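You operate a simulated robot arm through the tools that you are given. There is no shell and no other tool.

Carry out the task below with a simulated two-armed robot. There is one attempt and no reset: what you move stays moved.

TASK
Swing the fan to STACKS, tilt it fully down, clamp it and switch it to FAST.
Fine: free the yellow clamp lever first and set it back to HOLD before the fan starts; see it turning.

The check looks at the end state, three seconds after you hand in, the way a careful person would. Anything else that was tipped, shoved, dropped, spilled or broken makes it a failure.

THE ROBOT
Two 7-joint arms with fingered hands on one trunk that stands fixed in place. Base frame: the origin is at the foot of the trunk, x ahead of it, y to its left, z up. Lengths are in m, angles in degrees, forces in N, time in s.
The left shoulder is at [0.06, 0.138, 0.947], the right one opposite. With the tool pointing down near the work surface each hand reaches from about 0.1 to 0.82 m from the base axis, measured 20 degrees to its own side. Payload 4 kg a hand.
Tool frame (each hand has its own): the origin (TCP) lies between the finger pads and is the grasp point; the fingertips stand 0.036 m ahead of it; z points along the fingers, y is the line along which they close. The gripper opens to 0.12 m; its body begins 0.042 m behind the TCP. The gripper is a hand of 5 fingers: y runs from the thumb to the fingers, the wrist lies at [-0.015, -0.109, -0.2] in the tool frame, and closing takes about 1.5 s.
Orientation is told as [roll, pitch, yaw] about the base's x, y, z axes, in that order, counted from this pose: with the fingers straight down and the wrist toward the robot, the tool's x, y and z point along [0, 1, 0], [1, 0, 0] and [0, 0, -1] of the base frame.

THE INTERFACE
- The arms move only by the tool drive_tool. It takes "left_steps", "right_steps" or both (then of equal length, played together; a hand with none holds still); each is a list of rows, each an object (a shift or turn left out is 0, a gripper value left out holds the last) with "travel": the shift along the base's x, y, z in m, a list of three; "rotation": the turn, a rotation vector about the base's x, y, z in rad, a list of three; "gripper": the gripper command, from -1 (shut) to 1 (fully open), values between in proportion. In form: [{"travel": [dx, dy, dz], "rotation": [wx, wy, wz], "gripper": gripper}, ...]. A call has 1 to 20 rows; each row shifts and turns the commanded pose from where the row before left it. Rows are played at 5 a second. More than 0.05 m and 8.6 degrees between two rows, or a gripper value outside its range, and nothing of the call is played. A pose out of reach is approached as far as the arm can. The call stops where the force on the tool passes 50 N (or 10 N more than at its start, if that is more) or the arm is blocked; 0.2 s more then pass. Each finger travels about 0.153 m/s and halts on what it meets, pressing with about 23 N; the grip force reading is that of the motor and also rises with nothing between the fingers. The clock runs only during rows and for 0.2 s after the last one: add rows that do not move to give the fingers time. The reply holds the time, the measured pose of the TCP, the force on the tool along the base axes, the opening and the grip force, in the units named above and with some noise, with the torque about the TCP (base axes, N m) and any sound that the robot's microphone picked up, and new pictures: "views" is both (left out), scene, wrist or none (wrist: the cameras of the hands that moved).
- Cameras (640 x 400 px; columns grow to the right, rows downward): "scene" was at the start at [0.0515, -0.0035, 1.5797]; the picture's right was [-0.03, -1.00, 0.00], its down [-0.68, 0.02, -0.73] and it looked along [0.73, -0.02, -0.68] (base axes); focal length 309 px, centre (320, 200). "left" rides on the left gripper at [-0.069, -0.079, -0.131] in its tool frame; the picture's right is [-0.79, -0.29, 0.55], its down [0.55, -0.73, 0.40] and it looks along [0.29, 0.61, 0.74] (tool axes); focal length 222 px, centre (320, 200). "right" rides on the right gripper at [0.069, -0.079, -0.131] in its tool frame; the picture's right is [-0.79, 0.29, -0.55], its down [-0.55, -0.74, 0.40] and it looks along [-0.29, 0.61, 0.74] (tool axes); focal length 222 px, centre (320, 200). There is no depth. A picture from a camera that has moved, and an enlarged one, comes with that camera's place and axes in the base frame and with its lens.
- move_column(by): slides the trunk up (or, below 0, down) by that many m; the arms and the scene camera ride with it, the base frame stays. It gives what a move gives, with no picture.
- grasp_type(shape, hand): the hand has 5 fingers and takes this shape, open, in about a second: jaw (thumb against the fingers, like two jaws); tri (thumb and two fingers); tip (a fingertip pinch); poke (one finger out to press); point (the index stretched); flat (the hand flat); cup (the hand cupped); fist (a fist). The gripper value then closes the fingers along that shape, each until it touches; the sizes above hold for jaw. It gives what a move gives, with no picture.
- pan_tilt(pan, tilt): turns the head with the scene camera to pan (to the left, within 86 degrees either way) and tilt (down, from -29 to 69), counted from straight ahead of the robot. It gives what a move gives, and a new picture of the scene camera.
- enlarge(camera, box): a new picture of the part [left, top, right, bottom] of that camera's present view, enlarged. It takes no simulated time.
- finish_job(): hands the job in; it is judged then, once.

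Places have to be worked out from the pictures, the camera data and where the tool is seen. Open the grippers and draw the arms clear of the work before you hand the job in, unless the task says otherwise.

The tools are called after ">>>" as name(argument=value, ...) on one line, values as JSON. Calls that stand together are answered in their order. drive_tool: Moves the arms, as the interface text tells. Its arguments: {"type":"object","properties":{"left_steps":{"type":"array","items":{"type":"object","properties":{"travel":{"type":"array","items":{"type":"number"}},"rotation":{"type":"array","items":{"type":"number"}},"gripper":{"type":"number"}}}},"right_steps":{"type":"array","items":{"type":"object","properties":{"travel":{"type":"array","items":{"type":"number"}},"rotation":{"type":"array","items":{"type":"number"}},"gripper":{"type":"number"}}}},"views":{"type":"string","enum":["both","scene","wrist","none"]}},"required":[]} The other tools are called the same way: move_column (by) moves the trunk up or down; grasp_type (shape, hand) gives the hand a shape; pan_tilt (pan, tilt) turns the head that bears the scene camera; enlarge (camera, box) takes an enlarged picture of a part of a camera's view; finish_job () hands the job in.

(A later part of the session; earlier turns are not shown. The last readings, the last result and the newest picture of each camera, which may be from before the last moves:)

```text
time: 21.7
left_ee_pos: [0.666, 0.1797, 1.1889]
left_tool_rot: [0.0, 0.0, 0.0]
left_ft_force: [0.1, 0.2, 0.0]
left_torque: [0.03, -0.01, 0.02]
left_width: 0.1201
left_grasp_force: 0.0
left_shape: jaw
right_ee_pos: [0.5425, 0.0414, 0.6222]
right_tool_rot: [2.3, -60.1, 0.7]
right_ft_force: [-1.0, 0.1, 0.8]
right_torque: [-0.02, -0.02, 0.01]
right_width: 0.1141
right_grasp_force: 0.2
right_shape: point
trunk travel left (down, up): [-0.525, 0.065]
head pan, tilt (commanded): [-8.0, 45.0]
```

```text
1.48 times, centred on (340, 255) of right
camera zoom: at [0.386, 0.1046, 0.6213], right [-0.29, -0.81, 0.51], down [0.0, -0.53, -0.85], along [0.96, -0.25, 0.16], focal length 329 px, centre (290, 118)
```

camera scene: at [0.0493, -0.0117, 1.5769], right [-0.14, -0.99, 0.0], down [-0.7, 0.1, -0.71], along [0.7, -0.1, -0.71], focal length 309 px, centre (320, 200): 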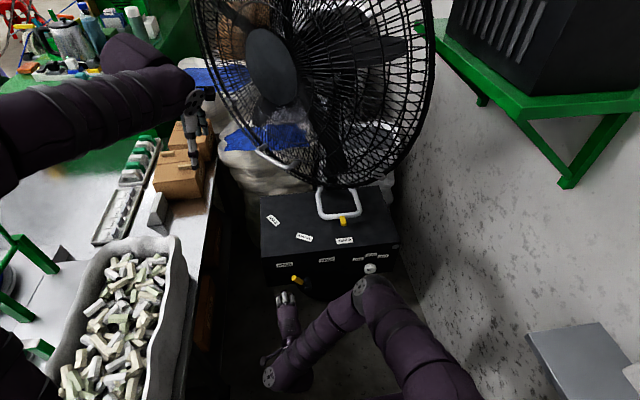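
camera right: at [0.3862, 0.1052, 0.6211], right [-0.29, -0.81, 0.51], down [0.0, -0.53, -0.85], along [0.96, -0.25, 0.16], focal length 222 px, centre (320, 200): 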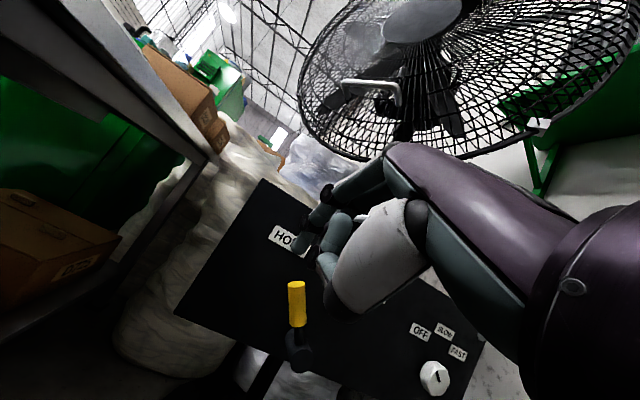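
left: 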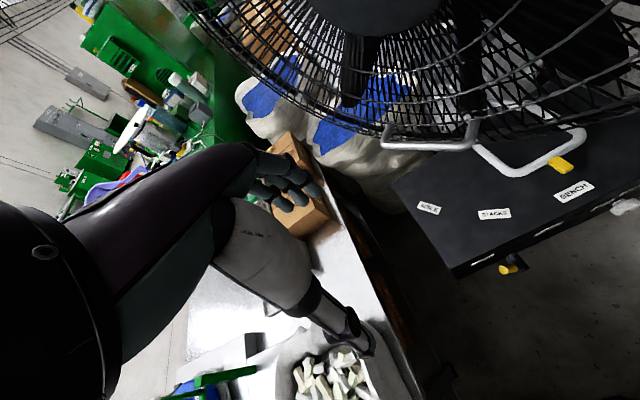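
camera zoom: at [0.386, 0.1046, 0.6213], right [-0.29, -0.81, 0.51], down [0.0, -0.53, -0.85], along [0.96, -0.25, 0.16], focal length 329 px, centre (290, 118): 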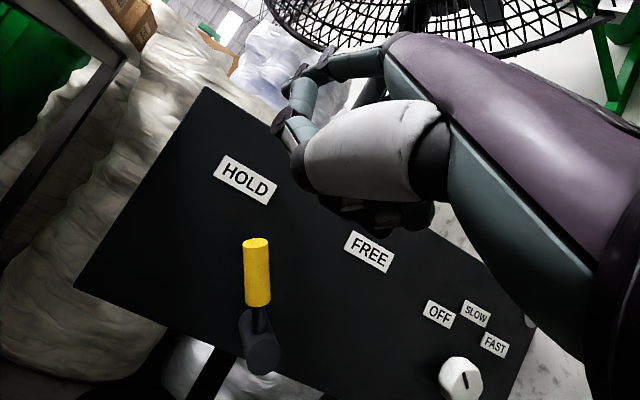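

The point shape stretches the index to about (0.61, 0.057, 0.672), pointing straight at the panel, with the curled fingers 6–7 cm behind. I lower it to lever height (z≈0.545), left of the yellow grip.

>>> drive_tool(right_steps=[{"travel": [0.0, 0.0, -0.04]}, {"travel": [0.0, 0.0, -0.04]}, {"travel": [0.0, 0.0, -0.045]}, {"travel": [0.03, 0.0, 0]}], views="both")

>>> enlarge(camera="scene", box=[220, 220, 380, 330])

>>> enlarge(camera="right", box=[180, 60, 500, 330])

```text
time: 22.7
left_ee_pos: [0.6651, 0.1772, 1.1894]
left_tool_rot: [0.0, -0.1, -0.1]
left_ft_force: [0.6, 0.0, -0.6]
left_torque: [0.0, -0.02, 0.01]
left_width: 0.1196
left_grasp_force: 0.2
left_shape: jaw
right_ee_pos: [0.5726, 0.0457, 0.5807]
right_tool_rot: [2.4, -60.1, 0.6]
right_ft_force: [-1.0, 0.2, -0.2]
right_torque: [0.01, -0.03, 0.01]
right_width: 0.114
right_grasp_force: 0.1
right_shape: point
right hand out of reach, approached as far as the arm can: row 2, 3
trunk travel left (down, up): [-0.525, 0.065]
head pan, tilt (commanded): [-8.0, 45.0]
camera scene: at [0.0495, -0.0121, 1.5769], right [-0.14, -0.99, 0.0], down [-0.7, 0.1, -0.71], along [0.7, -0.1, -0.71], focal length 309 px, centre (320, 200)
camera right: at [0.4151, 0.1075, 0.5811], right [-0.29, -0.81, 0.51], down [0.0, -0.53, -0.85], along [0.96, -0.25, 0.16], focal length 222 px, centre (320, 200)
```

scene: 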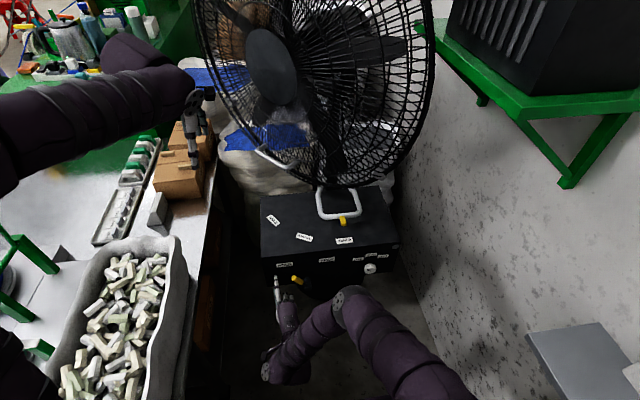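
right: 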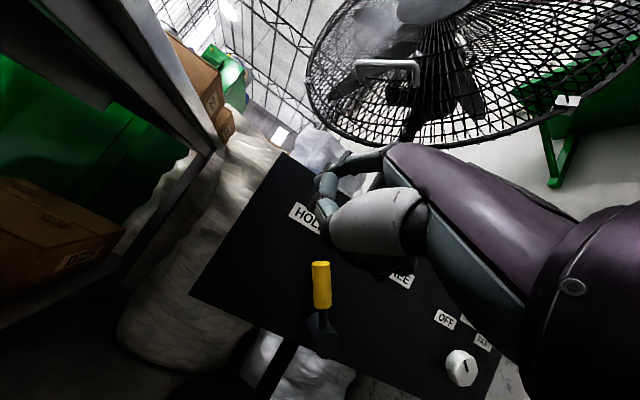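

```text
3.64 times, centred on (300, 275) of scene
camera zoom: at [0.0495, -0.0121, 1.5769], right [-0.14, -0.99, 0.0], down [-0.7, 0.1, -0.71], along [0.7, -0.1, -0.71], focal length 1125 px, centre (393, -73)
```

zoom: 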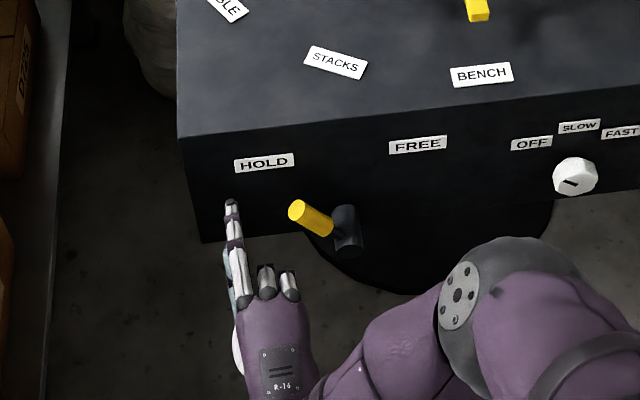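

```text
1.48 times, centred on (340, 195) of right
camera zoom: at [0.4151, 0.1075, 0.5811], right [-0.29, -0.81, 0.51], down [0.0, -0.53, -0.85], along [0.96, -0.25, 0.16], focal length 329 px, centre (290, 207)
```

zoom: 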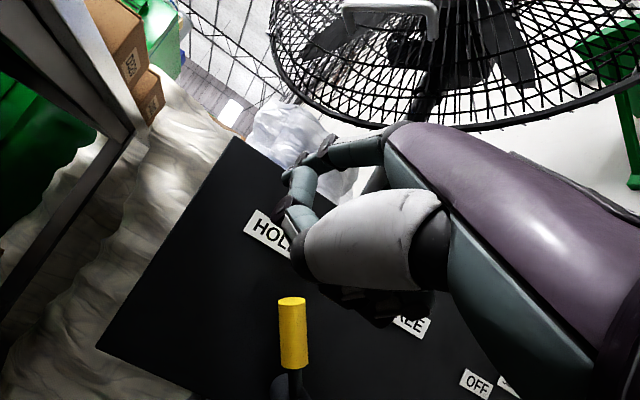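

The right hand hits a reach limit at z≈0.58 with this pitch, so lowering the trunk a little would help. First I look left to be sure the left arm has room below it.

>>> pan_tilt(pan=35, tilt=50)

```text
time: 23.8
left_ee_pos: [0.6663, 0.1792, 1.1876]
left_tool_rot: [0.0, -0.1, 0.0]
left_ft_force: [0.6, -0.3, -0.5]
left_torque: [0.02, 0.0, -0.05]
left_width: 0.1197
left_grasp_force: 0.0
left_shape: jaw
right_ee_pos: [0.5721, 0.0436, 0.5808]
right_tool_rot: [2.3, -60.2, 0.8]
right_ft_force: [0.0, -0.4, -0.3]
right_torque: [0.0, -0.03, -0.02]
right_width: 0.1144
right_grasp_force: 0.0
right_shape: point
trunk travel left (down, up): [-0.525, 0.065]
head pan, tilt (commanded): [35.0, 50.0]
camera scene: at [0.032, 0.0433, 1.57], right [0.57, -0.82, 0.0], down [-0.63, -0.44, -0.64], along [0.53, 0.37, -0.77], focal length 309 px, centre (320, 200)
```

scene: 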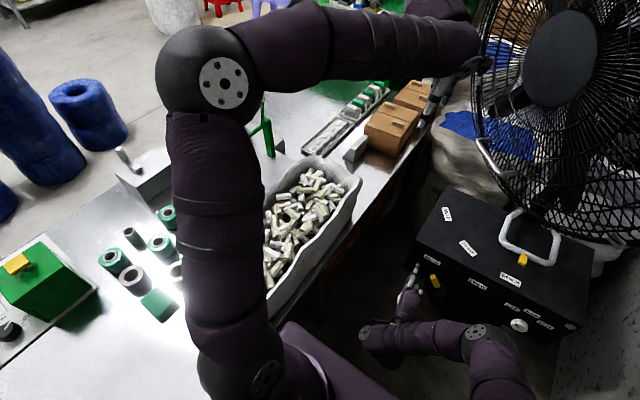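

The left arm hangs over a table whose edge is close to the left shoulder, so I'd rather not lower the trunk. Instead I pitch the hand to about -30° so the wrist stays higher, and lower the index beside the lever.

>>> pan_tilt(pan=0, tilt=50)

>>> drive_tool(right_steps=[{"travel": [-0.01, 0.005, 0.01], "rotation": [0, 0.13, 0]}, {"travel": [0.0, 0.0, 0.01], "rotation": [0, 0.13, 0]}, {"travel": [0.0, 0.0, 0.0], "rotation": [0, 0.13, 0]}, {"travel": [0.0, 0.0, 0.0], "rotation": [0, 0.13, 0]}, {"travel": [0.0, 0.0, -0.02]}, {"travel": [0.0, 0.0, -0.02]}], views="both")

>>> enlarge(camera="scene", box=[220, 180, 380, 290])

```text
time: 24.8
left_ee_pos: [0.665, 0.1796, 1.1875]
left_tool_rot: [0.0, 0.0, -0.1]
left_ft_force: [1.1, -0.7, 0.4]
left_torque: [-0.02, 0.01, -0.01]
left_width: 0.1198
left_grasp_force: 0.0
left_shape: jaw
right_ee_pos: [0.572, 0.044, 0.5812]
right_tool_rot: [2.3, -60.1, 0.8]
right_ft_force: [0.2, -0.4, 0.9]
right_torque: [0.04, 0.02, 0.01]
right_width: 0.1143
right_grasp_force: 0.0
right_shape: point
trunk travel left (down, up): [-0.525, 0.065]
head pan, tilt (commanded): [0.0, 50.0]
camera scene: at [0.0458, -0.0008, 1.57], right [0.0, -1.0, 0.0], down [-0.77, 0.0, -0.64], along [0.64, 0.0, -0.77], focal length 309 px, centre (320, 200)
```

scene: 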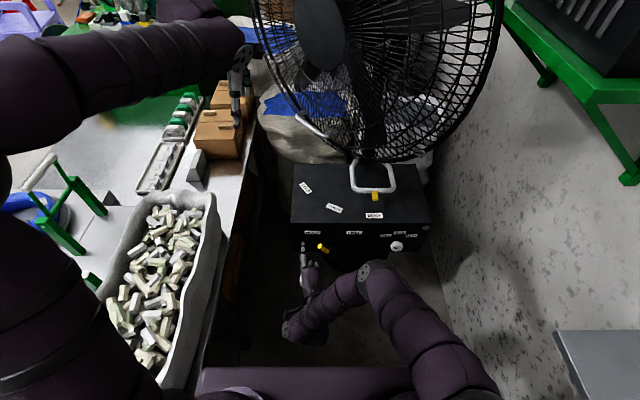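

```text
time: 26.2
left_ee_pos: [0.6649, 0.1789, 1.1878]
left_tool_rot: [-0.1, -0.1, 0.0]
left_ft_force: [-0.3, 0.7, 0.1]
left_torque: [-0.01, -0.01, 0.0]
left_width: 0.12
left_grasp_force: 0.0
left_shape: jaw
right_ee_pos: [0.5612, 0.0483, 0.5613]
right_tool_rot: [2.7, -30.3, 0.4]
right_ft_force: [0.9, 0.1, 0.6]
right_torque: [0.0, 0.0, 0.01]
right_width: 0.1141
right_grasp_force: 0.0
right_shape: point
trunk travel left (down, up): [-0.525, 0.065]
head pan, tilt (commanded): [0.0, 50.0]
camera scene: at [0.0459, -0.0008, 1.57], right [0.0, -1.0, 0.0], down [-0.77, 0.0, -0.64], along [0.64, 0.0, -0.77], focal length 309 px, centre (320, 200)
camera right: at [0.4238, 0.1108, 0.6391], right [0.0, -0.81, 0.59], down [-0.42, -0.53, -0.74], along [0.91, -0.25, -0.34], focal length 222 px, centre (320, 200)
```

scene: 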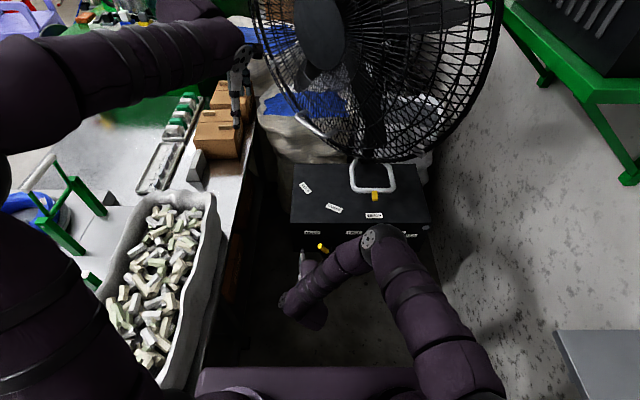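
right: 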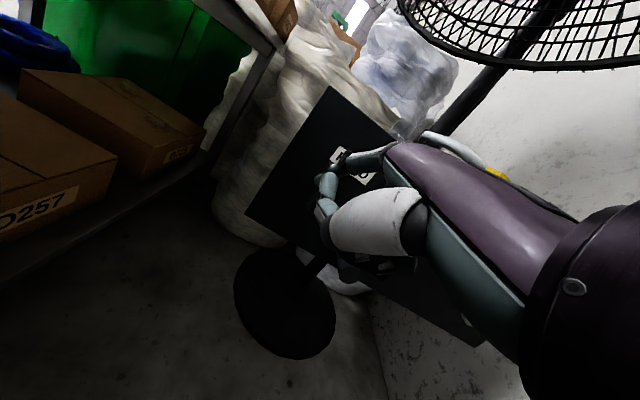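

```text
3.64 times, centred on (300, 235) of scene
camera zoom: at [0.0459, -0.0008, 1.57], right [0.0, -1.0, 0.0], down [-0.77, 0.0, -0.64], along [0.64, 0.0, -0.77], focal length 1125 px, centre (393, 73)
```

zoom: 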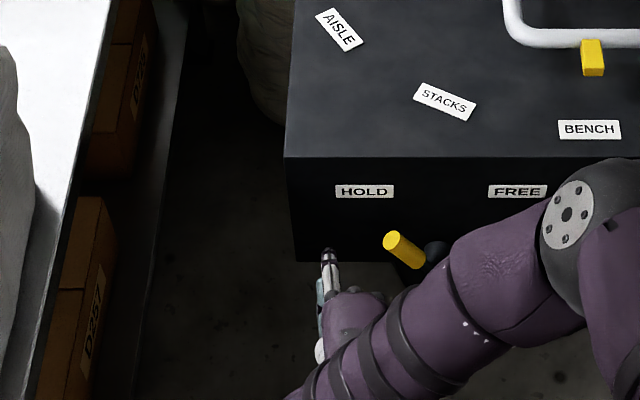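

The index tip is at about (0.643, 0.065, 0.571), left of the yellow grip. I move it forward and down beside the grip, then push toward -y in small steps.

>>> drive_tool(right_steps=[{"travel": [0.02, 0.0, -0.013]}, {"travel": [0.018, 0.0, -0.013]}, {"travel": [0.0, -0.02, 0.0]}, {"travel": [0.0, -0.02, 0.0]}], views="scene")

>>> enlarge(camera="scene", box=[240, 190, 380, 290])

```text
time: 27.2
left_ee_pos: [0.6659, 0.1789, 1.1884]
left_tool_rot: [0.0, 0.1, 0.0]
left_ft_force: [0.6, 0.1, 0.2]
left_torque: [-0.01, -0.03, 0.02]
left_width: 0.1201
left_grasp_force: 0.1
left_shape: jaw
right_ee_pos: [0.6003, 0.01, 0.535]
right_tool_rot: [2.7, -30.2, 0.4]
right_ft_force: [0.5, -0.6, 0.3]
right_torque: [0.02, -0.01, -0.03]
right_width: 0.114
right_grasp_force: 0.1
right_shape: point
trunk travel left (down, up): [-0.525, 0.065]
head pan, tilt (commanded): [0.0, 50.0]
camera scene: at [0.0459, -0.001, 1.57], right [0.0, -1.0, 0.0], down [-0.77, 0.0, -0.64], along [0.64, 0.0, -0.77], focal length 309 px, centre (320, 200)
```

scene: 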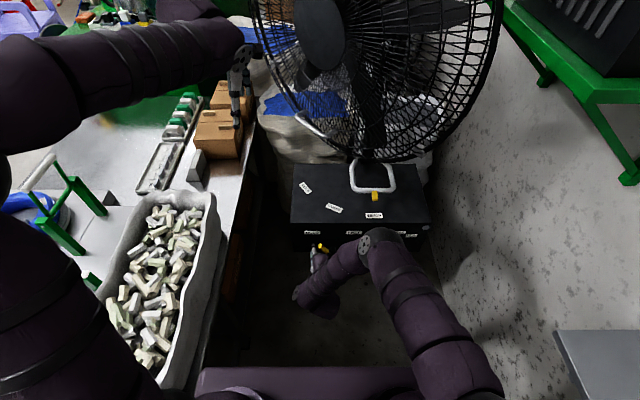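

```text
4.00 times, centred on (310, 240) of scene
camera zoom: at [0.0459, -0.001, 1.57], right [0.0, -1.0, 0.0], down [-0.77, 0.0, -0.64], along [0.64, 0.0, -0.77], focal length 1237 px, centre (360, 40)
```

zoom: 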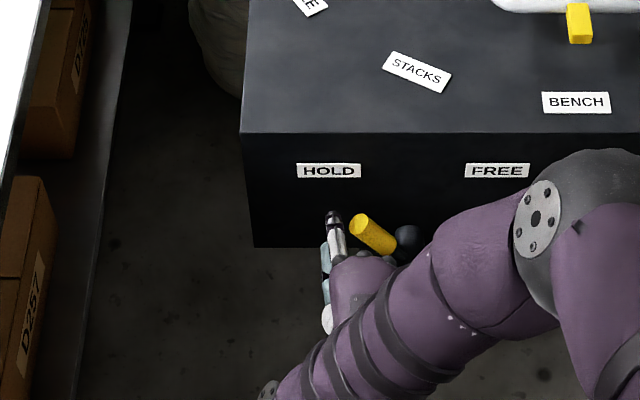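

The finger is just left of the yellow grip. I push slowly toward FREE.

>>> drive_tool(right_steps=[{"travel": [0.0, -0.015, 0.0]}, {"travel": [0.0, -0.015, 0.0]}, {"travel": [0.0, -0.015, 0.0]}], views="scene")

>>> enlarge(camera="scene", box=[240, 190, 380, 290])

```text
time: 28.0
left_ee_pos: [0.6669, 0.1784, 1.1871]
left_tool_rot: [0.0, -0.1, -0.1]
left_ft_force: [0.8, -1.2, 0.1]
left_torque: [0.04, 0.0, 0.0]
left_width: 0.1202
left_grasp_force: 0.1
left_shape: jaw
right_ee_pos: [0.5993, -0.0391, 0.5345]
right_tool_rot: [2.7, -30.2, 0.2]
right_ft_force: [-0.6, 0.0, 0.7]
right_torque: [-0.03, 0.0, 0.03]
right_width: 0.0
right_grasp_force: 0.0
right_shape: point
trunk travel left (down, up): [-0.525, 0.065]
head pan, tilt (commanded): [0.0, 50.0]
camera scene: at [0.0468, -0.0015, 1.5697], right [0.0, -1.0, 0.0], down [-0.77, 0.0, -0.64], along [0.64, 0.0, -0.77], focal length 309 px, centre (320, 200)
```

scene: 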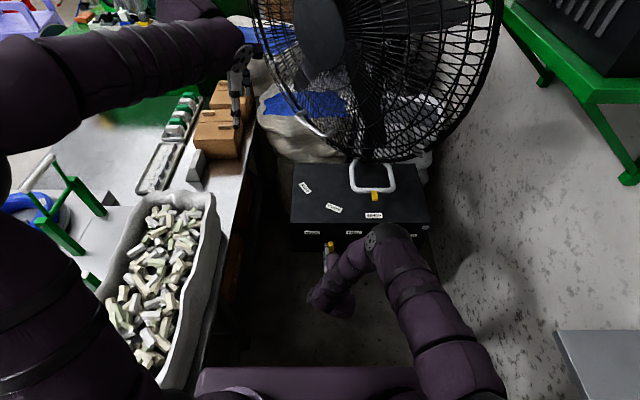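

```text
4.00 times, centred on (310, 240) of scene
camera zoom: at [0.0468, -0.0015, 1.5697], right [0.0, -1.0, 0.0], down [-0.77, 0.0, -0.64], along [0.64, 0.0, -0.77], focal length 1237 px, centre (360, 40)
```

zoom: 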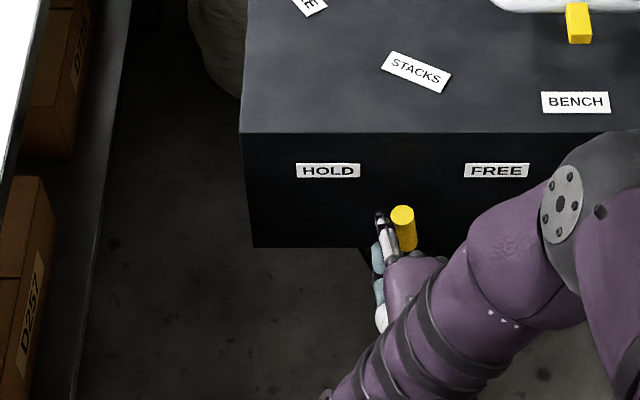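

The lever is moving easily and is now about upright. I keep pushing toward FREE.

>>> drive_tool(right_steps=[{"travel": [0.0, -0.015, 0.0]}, {"travel": [0.0, -0.015, 0.0]}, {"travel": [0.0, -0.01, 0.0]}], views="scene")

>>> enlarge(camera="scene", box=[240, 190, 380, 290])

```text
time: 28.8
left_ee_pos: [0.6662, 0.1799, 1.1884]
left_tool_rot: [-0.1, 0.1, -0.1]
left_ft_force: [-0.2, -0.2, 0.2]
left_torque: [0.03, 0.03, 0.01]
left_width: 0.12
left_grasp_force: 0.3
left_shape: jaw
right_ee_pos: [0.5993, -0.0776, 0.5355]
right_tool_rot: [2.5, -30.3, 0.4]
right_ft_force: [1.0, 0.6, -0.6]
right_torque: [-0.01, 0.03, -0.01]
right_width: 0.0
right_grasp_force: 0.1
right_shape: point
trunk travel left (down, up): [-0.525, 0.065]
head pan, tilt (commanded): [0.0, 50.0]
camera scene: at [0.0459, -0.001, 1.57], right [0.0, -1.0, 0.0], down [-0.77, 0.0, -0.64], along [0.64, 0.0, -0.77], focal length 309 px, centre (320, 200)
```

scene: 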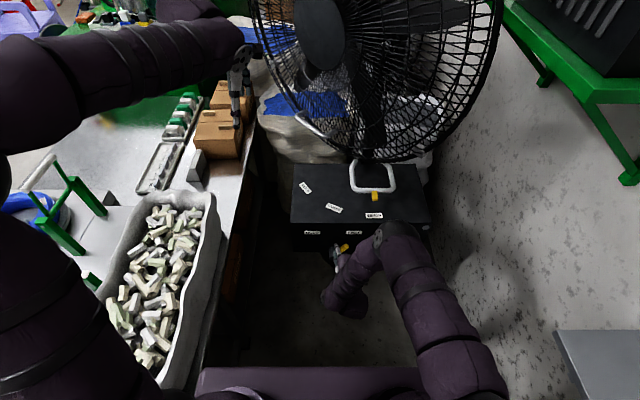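

```text
4.00 times, centred on (310, 240) of scene
camera zoom: at [0.0459, -0.001, 1.57], right [0.0, -1.0, 0.0], down [-0.77, 0.0, -0.64], along [0.64, 0.0, -0.77], focal length 1237 px, centre (360, 40)
```

zoom: 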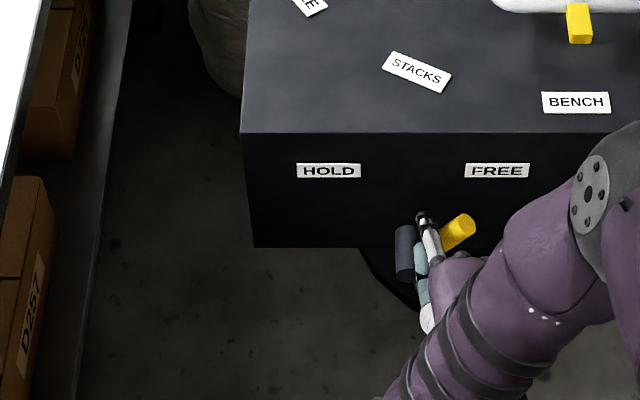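

The lever reads about 37° toward FREE. A small extra push should seat it at its stop.

>>> drive_tool(right_steps=[{"travel": [0.0, -0.006, 0.0]}, {"travel": [0.0, -0.006, 0.0]}], views="none")

>>> enlarge(camera="scene", box=[240, 190, 380, 290])

```text
time: 29.4
left_ee_pos: [0.6655, 0.1796, 1.1887]
left_tool_rot: [0.0, 0.0, 0.0]
left_ft_force: [-0.7, -0.4, 0.0]
left_torque: [-0.02, -0.01, -0.01]
left_width: 0.12
left_grasp_force: 0.0
left_shape: jaw
right_ee_pos: [0.6006, -0.0881, 0.5371]
right_tool_rot: [2.6, -30.3, 0.4]
right_ft_force: [-0.2, 0.0, 0.7]
right_torque: [0.0, 0.0, -0.03]
right_width: 0.0
right_grasp_force: 0.0
right_shape: point
trunk travel left (down, up): [-0.525, 0.065]
head pan, tilt (commanded): [0.0, 50.0]
```

```text
4.00 times, centred on (310, 240) of scene
camera zoom: at [0.0458, -0.0009, 1.57], right [0.0, -1.0, 0.0], down [-0.77, 0.0, -0.64], along [0.64, 0.0, -0.77], focal length 1237 px, centre (360, 40)
```

zoom: 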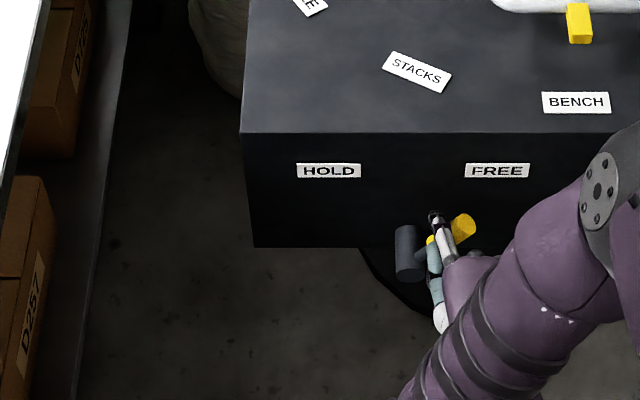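

The lever stays at FREE against its stop. I back the finger straight out and look at the panel.

>>> drive_tool(right_steps=[{"travel": [-0.02, 0.005, 0.0]}, {"travel": [-0.03, 0.0, 0.01]}, {"travel": [-0.03, 0.0, 0.02]}], views="both")

>>> enlarge(camera="scene", box=[240, 150, 440, 290])

```text
time: 30.2
left_ee_pos: [0.664, 0.1796, 1.1889]
left_tool_rot: [0.0, 0.0, 0.0]
left_ft_force: [-1.0, 0.1, -0.7]
left_torque: [0.01, -0.03, 0.0]
left_width: 0.1196
left_grasp_force: 0.1
left_shape: jaw
right_ee_pos: [0.5217, -0.0848, 0.5663]
right_tool_rot: [2.6, -30.4, 0.4]
right_ft_force: [-0.2, -0.4, -0.7]
right_torque: [-0.01, -0.02, -0.02]
right_width: 0.0
right_grasp_force: 0.0
right_shape: point
trunk travel left (down, up): [-0.525, 0.065]
head pan, tilt (commanded): [0.0, 50.0]
camera scene: at [0.0455, -0.0008, 1.57], right [0.0, -1.0, 0.0], down [-0.77, 0.0, -0.64], along [0.64, 0.0, -0.77], focal length 309 px, centre (320, 200)
camera right: at [0.3836, -0.0214, 0.6434], right [0.0, -0.81, 0.59], down [-0.42, -0.53, -0.74], along [0.91, -0.25, -0.34], focal length 222 px, centre (320, 200)
```

scene: 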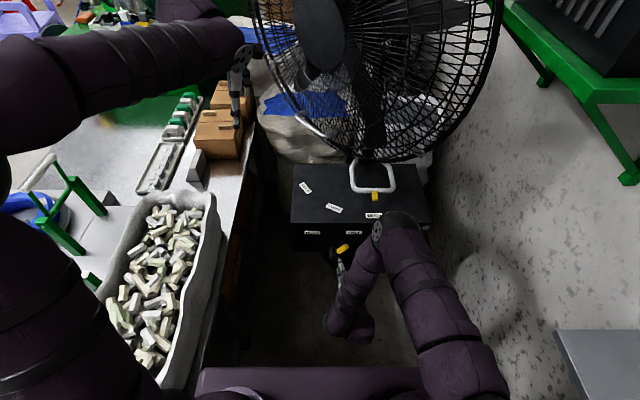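
right: 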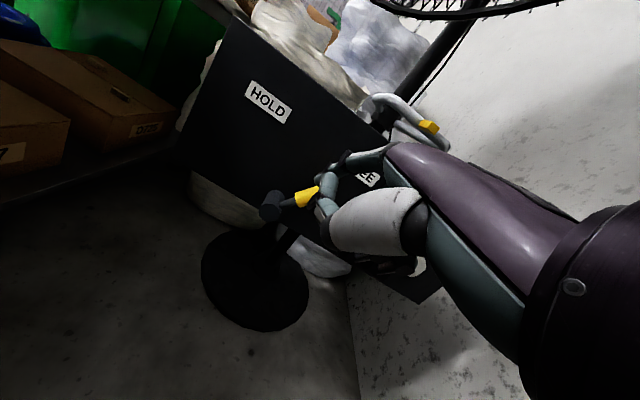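

```text
2.86 times, centred on (340, 220) of scene
camera zoom: at [0.0455, -0.0008, 1.57], right [0.0, -1.0, 0.0], down [-0.77, 0.0, -0.64], along [0.64, 0.0, -0.77], focal length 884 px, centre (263, 143)
```

zoom: 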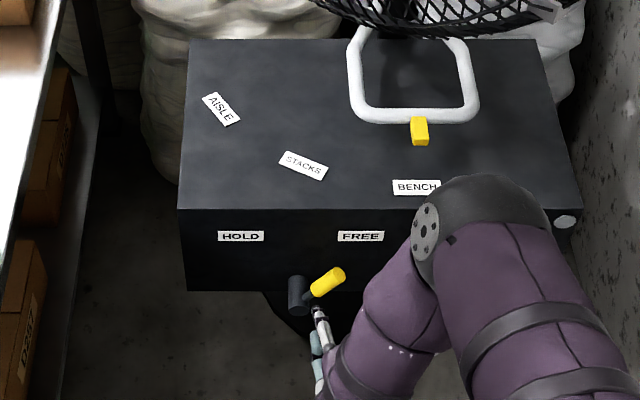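

The lever now stands at FREE. Next I study the tilt handle on the cage with the left wrist camera.

>>> enlarge(camera="left", box=[330, 60, 640, 254])

>>> enlarge(camera="scene", box=[240, 60, 400, 170])

```text
2.06 times, centred on (485, 157) of left
camera zoom: at [0.5862, 0.1105, 1.3205], right [-0.29, -0.78, -0.55], down [-0.73, 0.55, -0.4], along [0.61, 0.29, -0.74], focal length 458 px, centre (-20, 289)
```

zoom: 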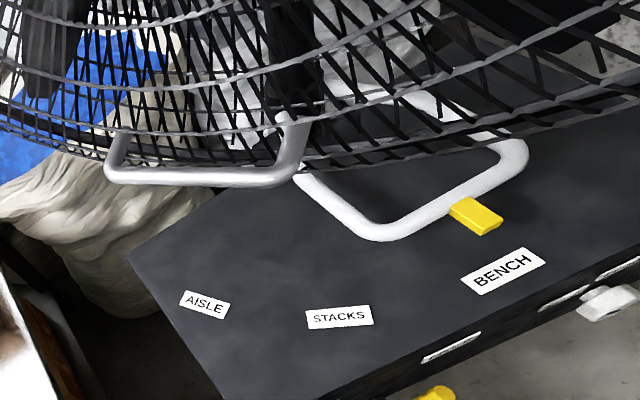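

```text
3.64 times, centred on (320, 115) of scene
camera zoom: at [0.0455, -0.0008, 1.57], right [0.0, -1.0, 0.0], down [-0.77, 0.0, -0.64], along [0.64, 0.0, -0.77], focal length 1125 px, centre (320, 509)
```

zoom: 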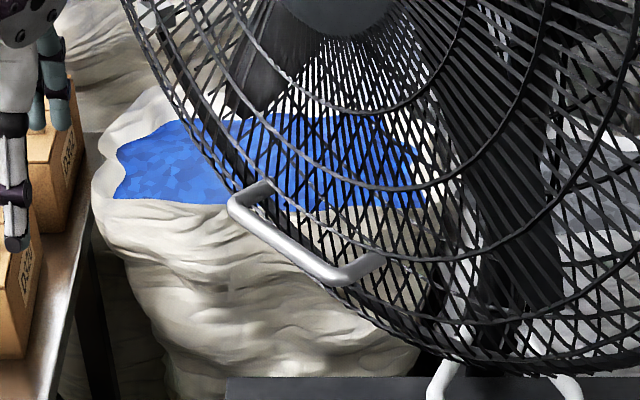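

The tilt handle bar centre is near (0.837, 0.032, 0.98) and the fan's pan axis is around (1.05, -0.20). With the clamp free, I'll tilt first (it is better within reach in this position), using the left fist to push the bar back and down; I form the fist and turn it toward the handle, staying clear.

>>> grasp_type(hand="left", shape="fist")

>>> drive_tool(left_steps=[{"travel": [-0.001, -0.003, -0.008], "rotation": [-0.1278, -0.0147, 0.0506]}, {"travel": [-0.001, -0.003, -0.008], "rotation": [-0.1278, -0.0147, 0.0506]}, {"travel": [-0.001, -0.003, -0.008], "rotation": [-0.1278, -0.0147, 0.0506]}, {"travel": [-0.001, -0.003, -0.008], "rotation": [-0.1278, -0.0147, 0.0506]}, {"travel": [-0.001, -0.003, -0.008], "rotation": [-0.1278, -0.0147, 0.0506]}, {"travel": [-0.001, -0.003, -0.008], "rotation": [-0.1278, -0.0147, 0.0506]}, {"travel": [-0.001, -0.003, -0.008], "rotation": [-0.1278, -0.0147, 0.0506]}, {"travel": [-0.001, -0.003, -0.008], "rotation": [-0.1278, -0.0147, 0.0506]}, {"travel": [-0.001, -0.003, -0.008], "rotation": [-0.1278, -0.0147, 0.0506]}, {"travel": [-0.001, -0.003, -0.008], "rotation": [-0.1278, -0.0147, 0.0506]}], views="both")

```text
time: 31.1
left_ee_pos: [0.6658, 0.1793, 1.1888]
left_tool_rot: [0.1, 0.0, 0.0]
left_ft_force: [0.0, -0.9, -0.4]
left_torque: [0.04, -0.02, 0.03]
left_width: 0.0
left_grasp_force: 0.0
left_shape: fist
right_ee_pos: [0.5224, -0.0842, 0.5657]
right_tool_rot: [2.8, -30.3, 0.3]
right_ft_force: [0.1, -0.3, -0.9]
right_torque: [0.0, 0.0, 0.01]
right_width: 0.0001
right_grasp_force: 0.1
right_shape: point
trunk travel left (down, up): [-0.525, 0.065]
head pan, tilt (commanded): [0.0, 50.0]
```

```text
time: 33.3
left_ee_pos: [0.6557, 0.15, 1.1094]
left_tool_rot: [-72.5, 10.0, 26.7]
left_ft_force: [-0.7, 0.1, -0.5]
left_torque: [0.01, 0.03, 0.04]
left_width: 0.0002
left_grasp_force: 0.0
left_shape: fist
right_ee_pos: [0.5207, -0.0829, 0.5653]
right_tool_rot: [2.7, -30.3, 0.5]
right_ft_force: [-0.3, -0.5, 0.2]
right_torque: [0.01, 0.01, 0.01]
right_width: 0.0002
right_grasp_force: 0.1
right_shape: point
trunk travel left (down, up): [-0.525, 0.065]
head pan, tilt (commanded): [0.0, 50.0]
camera scene: at [0.0461, -0.0001, 1.57], right [0.0, -1.0, 0.0], down [-0.77, 0.0, -0.64], along [0.64, 0.0, -0.77], focal length 309 px, centre (320, 200)
camera left: at [0.5556, 0.2168, 1.227], right [0.17, -0.76, 0.63], down [-0.65, -0.57, -0.51], along [0.74, -0.32, -0.59], focal length 222 px, centre (320, 200)
```

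scene: 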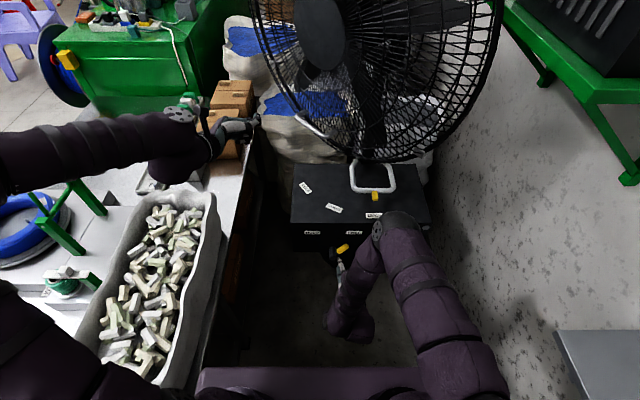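
left: 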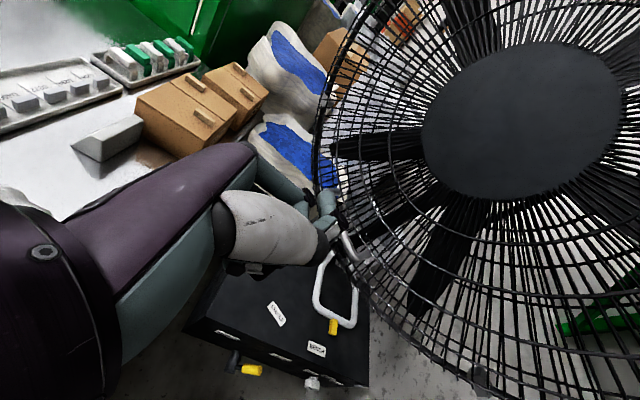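

The fist is formed and turned. I zoom in to find where its front face is relative to the TCP.

>>> enlarge(camera="scene", box=[170, 80, 350, 190])

>>> enlarge(camera="left", box=[160, 130, 460, 330])

```text
3.56 times, centred on (260, 135) of scene
camera zoom: at [0.0461, -0.0001, 1.57], right [0.0, -1.0, 0.0], down [-0.77, 0.0, -0.64], along [0.64, 0.0, -0.77], focal length 1100 px, centre (533, 431)
```

zoom: 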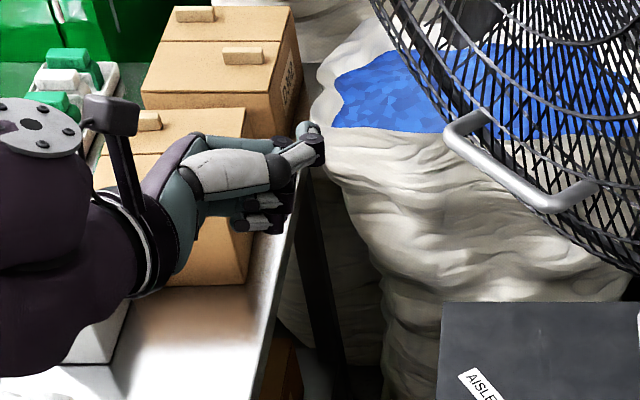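

```text
2.00 times, centred on (310, 230) of left
camera zoom: at [0.5556, 0.2168, 1.227], right [0.17, -0.76, 0.63], down [-0.65, -0.57, -0.51], along [0.74, -0.32, -0.59], focal length 444 px, centre (340, 140)
```

zoom: 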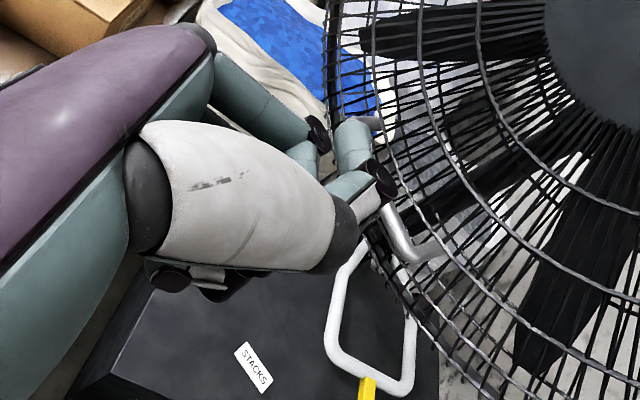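

The fist's front is about 1–2 cm ahead of the TCP. I bring it down and forward to about 5 cm in front of the handle bar.

>>> drive_tool(left_steps=[{"travel": [0.02, -0.02, -0.035]}, {"travel": [0.02, -0.02, -0.035]}, {"travel": [0.02, -0.02, -0.035]}, {"travel": [0.025, -0.018, 0]}, {"travel": [0.025, -0.018, 0]}], views="both")

>>> enlarge(camera="scene", box=[210, 80, 390, 190])

>>> enlarge(camera="left", box=[160, 130, 460, 330])

```text
time: 34.5
left_ee_pos: [0.7655, 0.0529, 1.0018]
left_tool_rot: [-72.3, 9.8, 26.5]
left_ft_force: [0.0, -0.3, -0.5]
left_torque: [-0.03, 0.01, 0.01]
left_width: 0.0
left_grasp_force: 0.1
left_shape: fist
right_ee_pos: [0.5217, -0.0837, 0.5661]
right_tool_rot: [2.6, -30.4, 0.4]
right_ft_force: [-0.2, 0.0, 0.6]
right_torque: [0.0, 0.01, 0.02]
right_width: 0.0
right_grasp_force: 0.1
right_shape: point
trunk travel left (down, up): [-0.525, 0.065]
head pan, tilt (commanded): [0.0, 50.0]
camera scene: at [0.0462, -0.0014, 1.5699], right [0.0, -1.0, 0.0], down [-0.77, 0.0, -0.64], along [0.64, 0.0, -0.77], focal length 309 px, centre (320, 200)
camera left: at [0.6653, 0.1185, 1.1207], right [0.17, -0.76, 0.62], down [-0.65, -0.56, -0.51], along [0.74, -0.32, -0.59], focal length 222 px, centre (320, 200)
```

scene: 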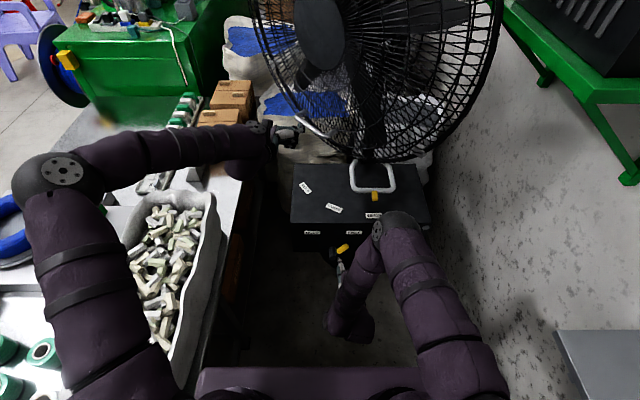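
left: 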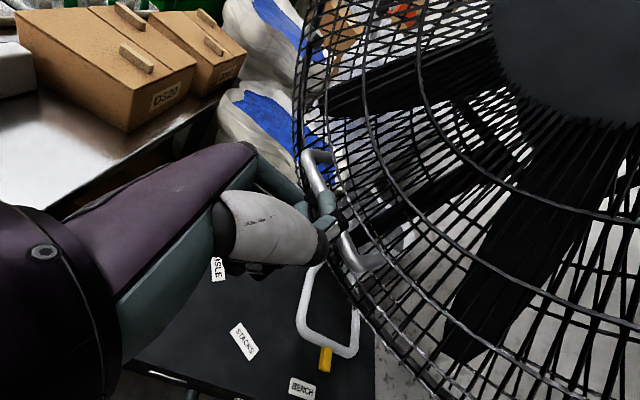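

```text
3.56 times, centred on (300, 135) of scene
camera zoom: at [0.0462, -0.0014, 1.5699], right [0.0, -1.0, 0.0], down [-0.77, 0.0, -0.64], along [0.64, 0.0, -0.77], focal length 1100 px, centre (391, 431)
```

zoom: 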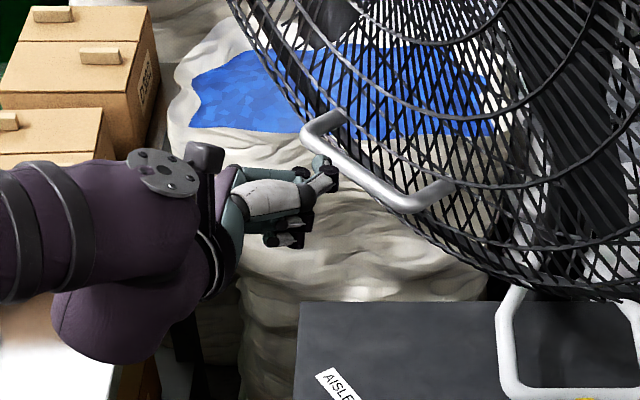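

```text
2.00 times, centred on (310, 230) of left
camera zoom: at [0.6653, 0.1185, 1.1207], right [0.17, -0.76, 0.62], down [-0.65, -0.56, -0.51], along [0.74, -0.32, -0.59], focal length 444 px, centre (340, 140)
```

zoom: 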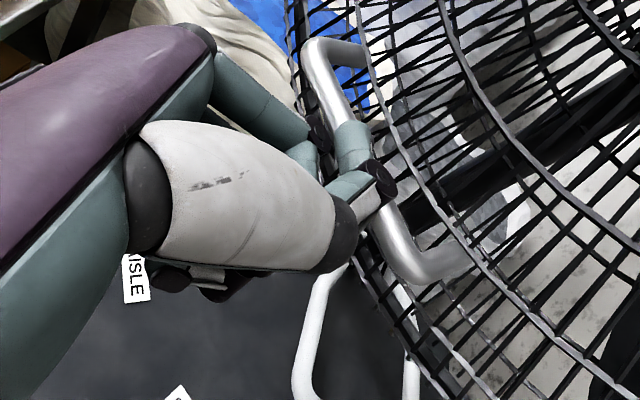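

The fist is centred in front of the bar, a few cm off. I advance along the back-and-down direction in small rows and watch the force.

>>> drive_tool(left_steps=[{"travel": [0.013, -0.011, -0.006]}, {"travel": [0.013, -0.011, -0.006]}, {"travel": [0.013, -0.011, -0.006]}, {"travel": [0.013, -0.011, -0.008]}], views="scene")

>>> enlarge(camera="scene", box=[210, 80, 390, 190])

>>> enlarge(camera="left", box=[160, 130, 460, 330])

```text
time: 35.5
left_ee_pos: [0.8177, 0.0098, 0.9759]
left_tool_rot: [-72.4, 10.0, 26.5]
left_ft_force: [-2.1, 0.4, -2.6]
left_torque: [-0.02, 0.07, 0.05]
left_width: 0.0
left_grasp_force: 0.1
left_shape: fist
right_ee_pos: [0.5201, -0.0831, 0.5655]
right_tool_rot: [2.7, -30.2, 0.3]
right_ft_force: [0.1, 0.2, 0.7]
right_torque: [0.0, -0.03, 0.02]
right_width: 0.0
right_grasp_force: 0.1
right_shape: point
trunk travel left (down, up): [-0.525, 0.065]
head pan, tilt (commanded): [0.0, 50.0]
camera scene: at [0.0461, -0.0009, 1.5699], right [0.0, -1.0, 0.0], down [-0.77, 0.0, -0.64], along [0.64, 0.0, -0.77], focal length 309 px, centre (320, 200)
```

scene: 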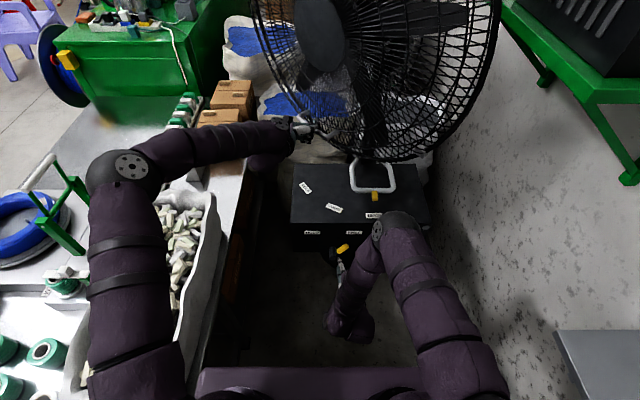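

```text
3.56 times, centred on (300, 135) of scene
camera zoom: at [0.0461, -0.0009, 1.5699], right [0.0, -1.0, 0.0], down [-0.77, 0.0, -0.64], along [0.64, 0.0, -0.77], focal length 1100 px, centre (391, 431)
```

zoom: 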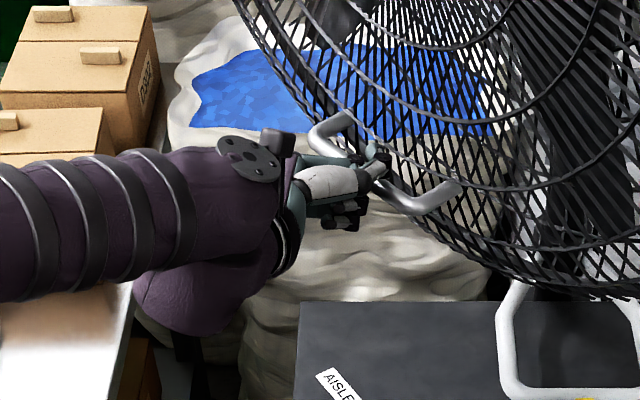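

```text
2.00 times, centred on (310, 230) of left
camera zoom: at [0.718, 0.0762, 1.0948], right [0.17, -0.76, 0.62], down [-0.65, -0.56, -0.51], along [0.74, -0.32, -0.59], focal length 444 px, centre (340, 140)
```

zoom: 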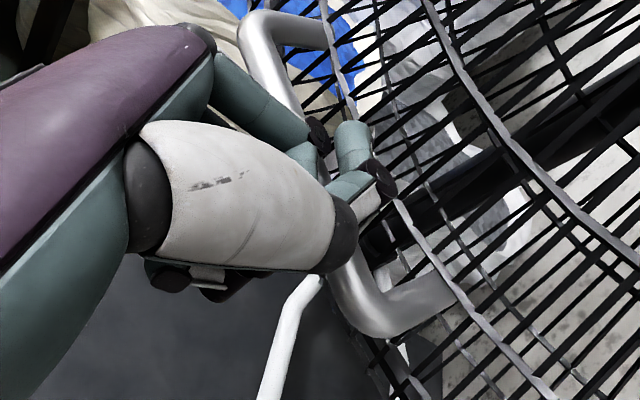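

Contact is made with only 2–3 N and the head has begun to tilt. I continue back and down along the arc.

>>> drive_tool(left_steps=[{"travel": [0.011, -0.0105, -0.013]}, {"travel": [0.011, -0.0105, -0.013]}, {"travel": [0.011, -0.0105, -0.012]}, {"travel": [0.011, -0.0105, -0.011]}], views="scene")

>>> enlarge(camera="scene", box=[230, 80, 410, 190])

>>> enlarge(camera="left", box=[160, 130, 460, 330])

```text
time: 36.5
left_ee_pos: [0.8615, -0.033, 0.9279]
left_tool_rot: [-72.6, 9.9, 26.4]
left_ft_force: [-0.9, 0.6, -0.1]
left_torque: [0.01, -0.03, 0.0]
left_width: 0.0001
left_grasp_force: 0.1
left_shape: fist
right_ee_pos: [0.5228, -0.0841, 0.5661]
right_tool_rot: [2.7, -30.3, 0.5]
right_ft_force: [0.3, 0.3, 0.5]
right_torque: [0.01, -0.03, 0.01]
right_width: 0.0002
right_grasp_force: 0.1
right_shape: point
trunk travel left (down, up): [-0.525, 0.065]
head pan, tilt (commanded): [0.0, 50.0]
camera scene: at [0.0461, -0.0012, 1.5699], right [0.0, -1.0, 0.0], down [-0.77, 0.0, -0.64], along [0.64, 0.0, -0.77], focal length 309 px, centre (320, 200)
```

scene: 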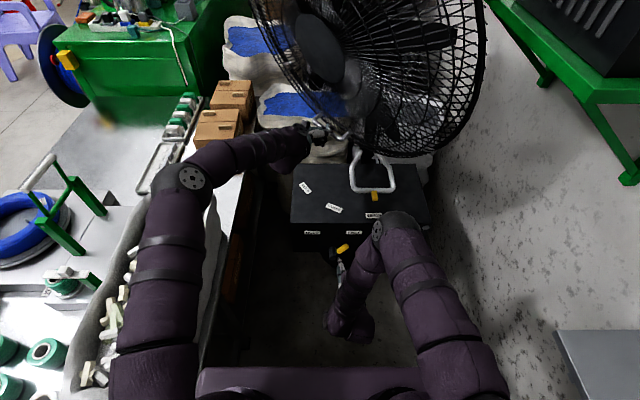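

```text
3.56 times, centred on (320, 135) of scene
camera zoom: at [0.0461, -0.0012, 1.5699], right [0.0, -1.0, 0.0], down [-0.77, 0.0, -0.64], along [0.64, 0.0, -0.77], focal length 1100 px, centre (320, 431)
```

zoom: 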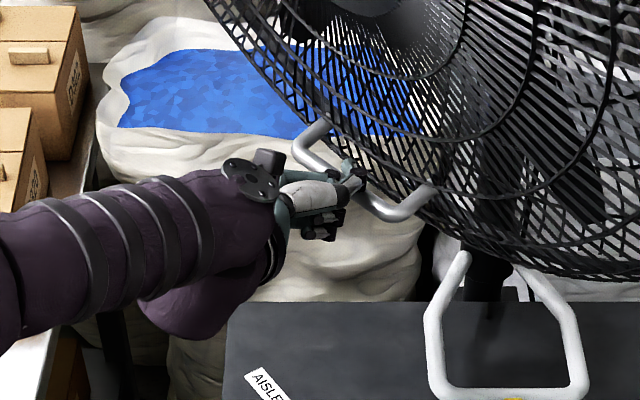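

```text
2.00 times, centred on (310, 230) of left
camera zoom: at [0.7626, 0.0337, 1.046], right [0.17, -0.76, 0.62], down [-0.65, -0.56, -0.51], along [0.74, -0.32, -0.59], focal length 444 px, centre (340, 140)
```

zoom: 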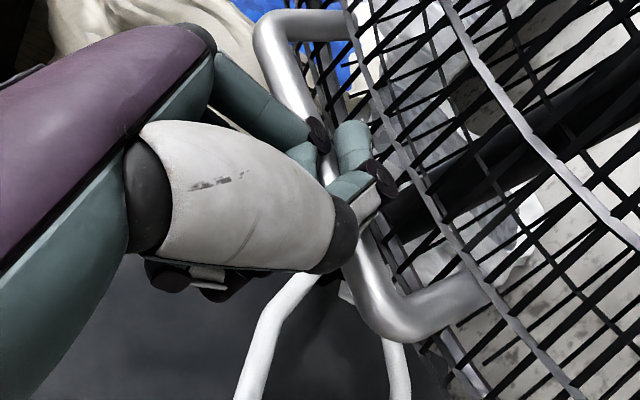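

The fan is tilting nicely without panning, forces near zero. I continue along the arc, now more back than down.

>>> drive_tool(left_steps=[{"travel": [0.011, -0.0105, -0.01]}, {"travel": [0.011, -0.0105, -0.009]}, {"travel": [0.011, -0.0105, -0.008]}], views="scene")

>>> enlarge(camera="scene", box=[230, 80, 410, 190])

>>> enlarge(camera="left", box=[160, 130, 460, 330])

```text
time: 37.0
left_ee_pos: [0.8867, -0.0246, 0.9231]
left_tool_rot: [-72.7, 8.6, 28.4]
left_ft_force: [-26.3, 35.2, 15.2]
left_torque: [0.01, -0.43, 1.05]
left_width: 0.1142
left_grasp_force: 0.0
left_shape: fist
right_ee_pos: [0.5206, -0.0837, 0.5671]
right_tool_rot: [2.5, -30.4, 0.4]
right_ft_force: [0.3, -0.3, 0.4]
right_torque: [0.01, 0.01, 0.0]
right_width: 0.0
right_grasp_force: 0.2
right_shape: point
trunk travel left (down, up): [-0.525, 0.065]
head pan, tilt (commanded): [0.0, 50.0]
stopped in row 2 (left hand): the force on the tool passed its limit at 60 N (the readings are from after the stop); the commanded pose is now the measured one
camera scene: at [0.042, 0.0028, 1.5702], right [0.0, -1.0, 0.0], down [-0.76, 0.0, -0.64], along [0.64, 0.0, -0.76], focal length 309 px, centre (320, 200)
```

scene: 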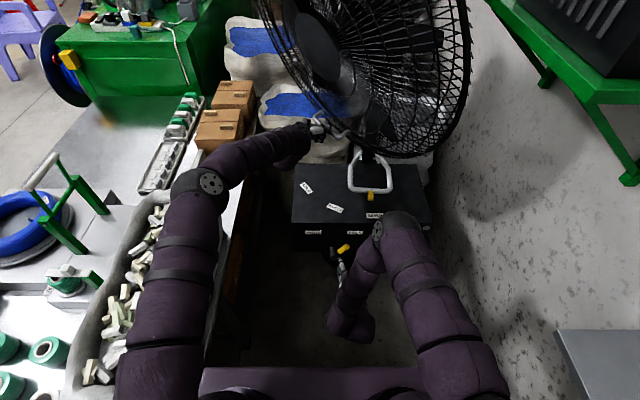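

```text
3.56 times, centred on (320, 135) of scene
camera zoom: at [0.042, 0.0028, 1.5702], right [0.0, -1.0, 0.0], down [-0.76, 0.0, -0.64], along [0.64, 0.0, -0.76], focal length 1100 px, centre (320, 431)
```

zoom: 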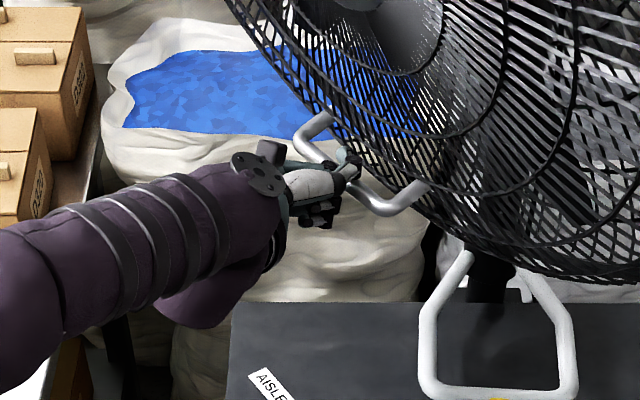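

```text
2.00 times, centred on (310, 230) of left
camera zoom: at [0.7817, 0.0385, 1.0406], right [0.18, -0.76, 0.63], down [-0.62, -0.58, -0.52], along [0.76, -0.29, -0.58], focal length 444 px, centre (340, 140)
```

zoom: 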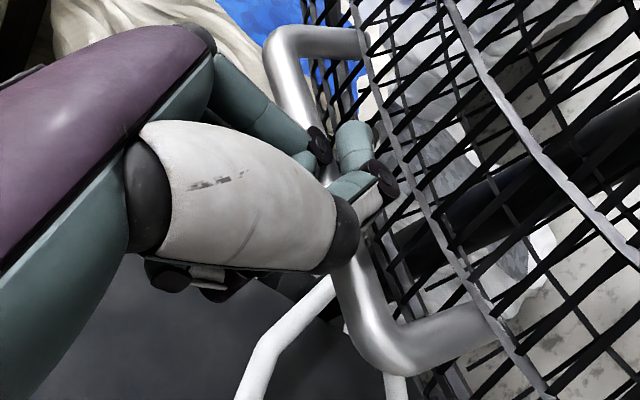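

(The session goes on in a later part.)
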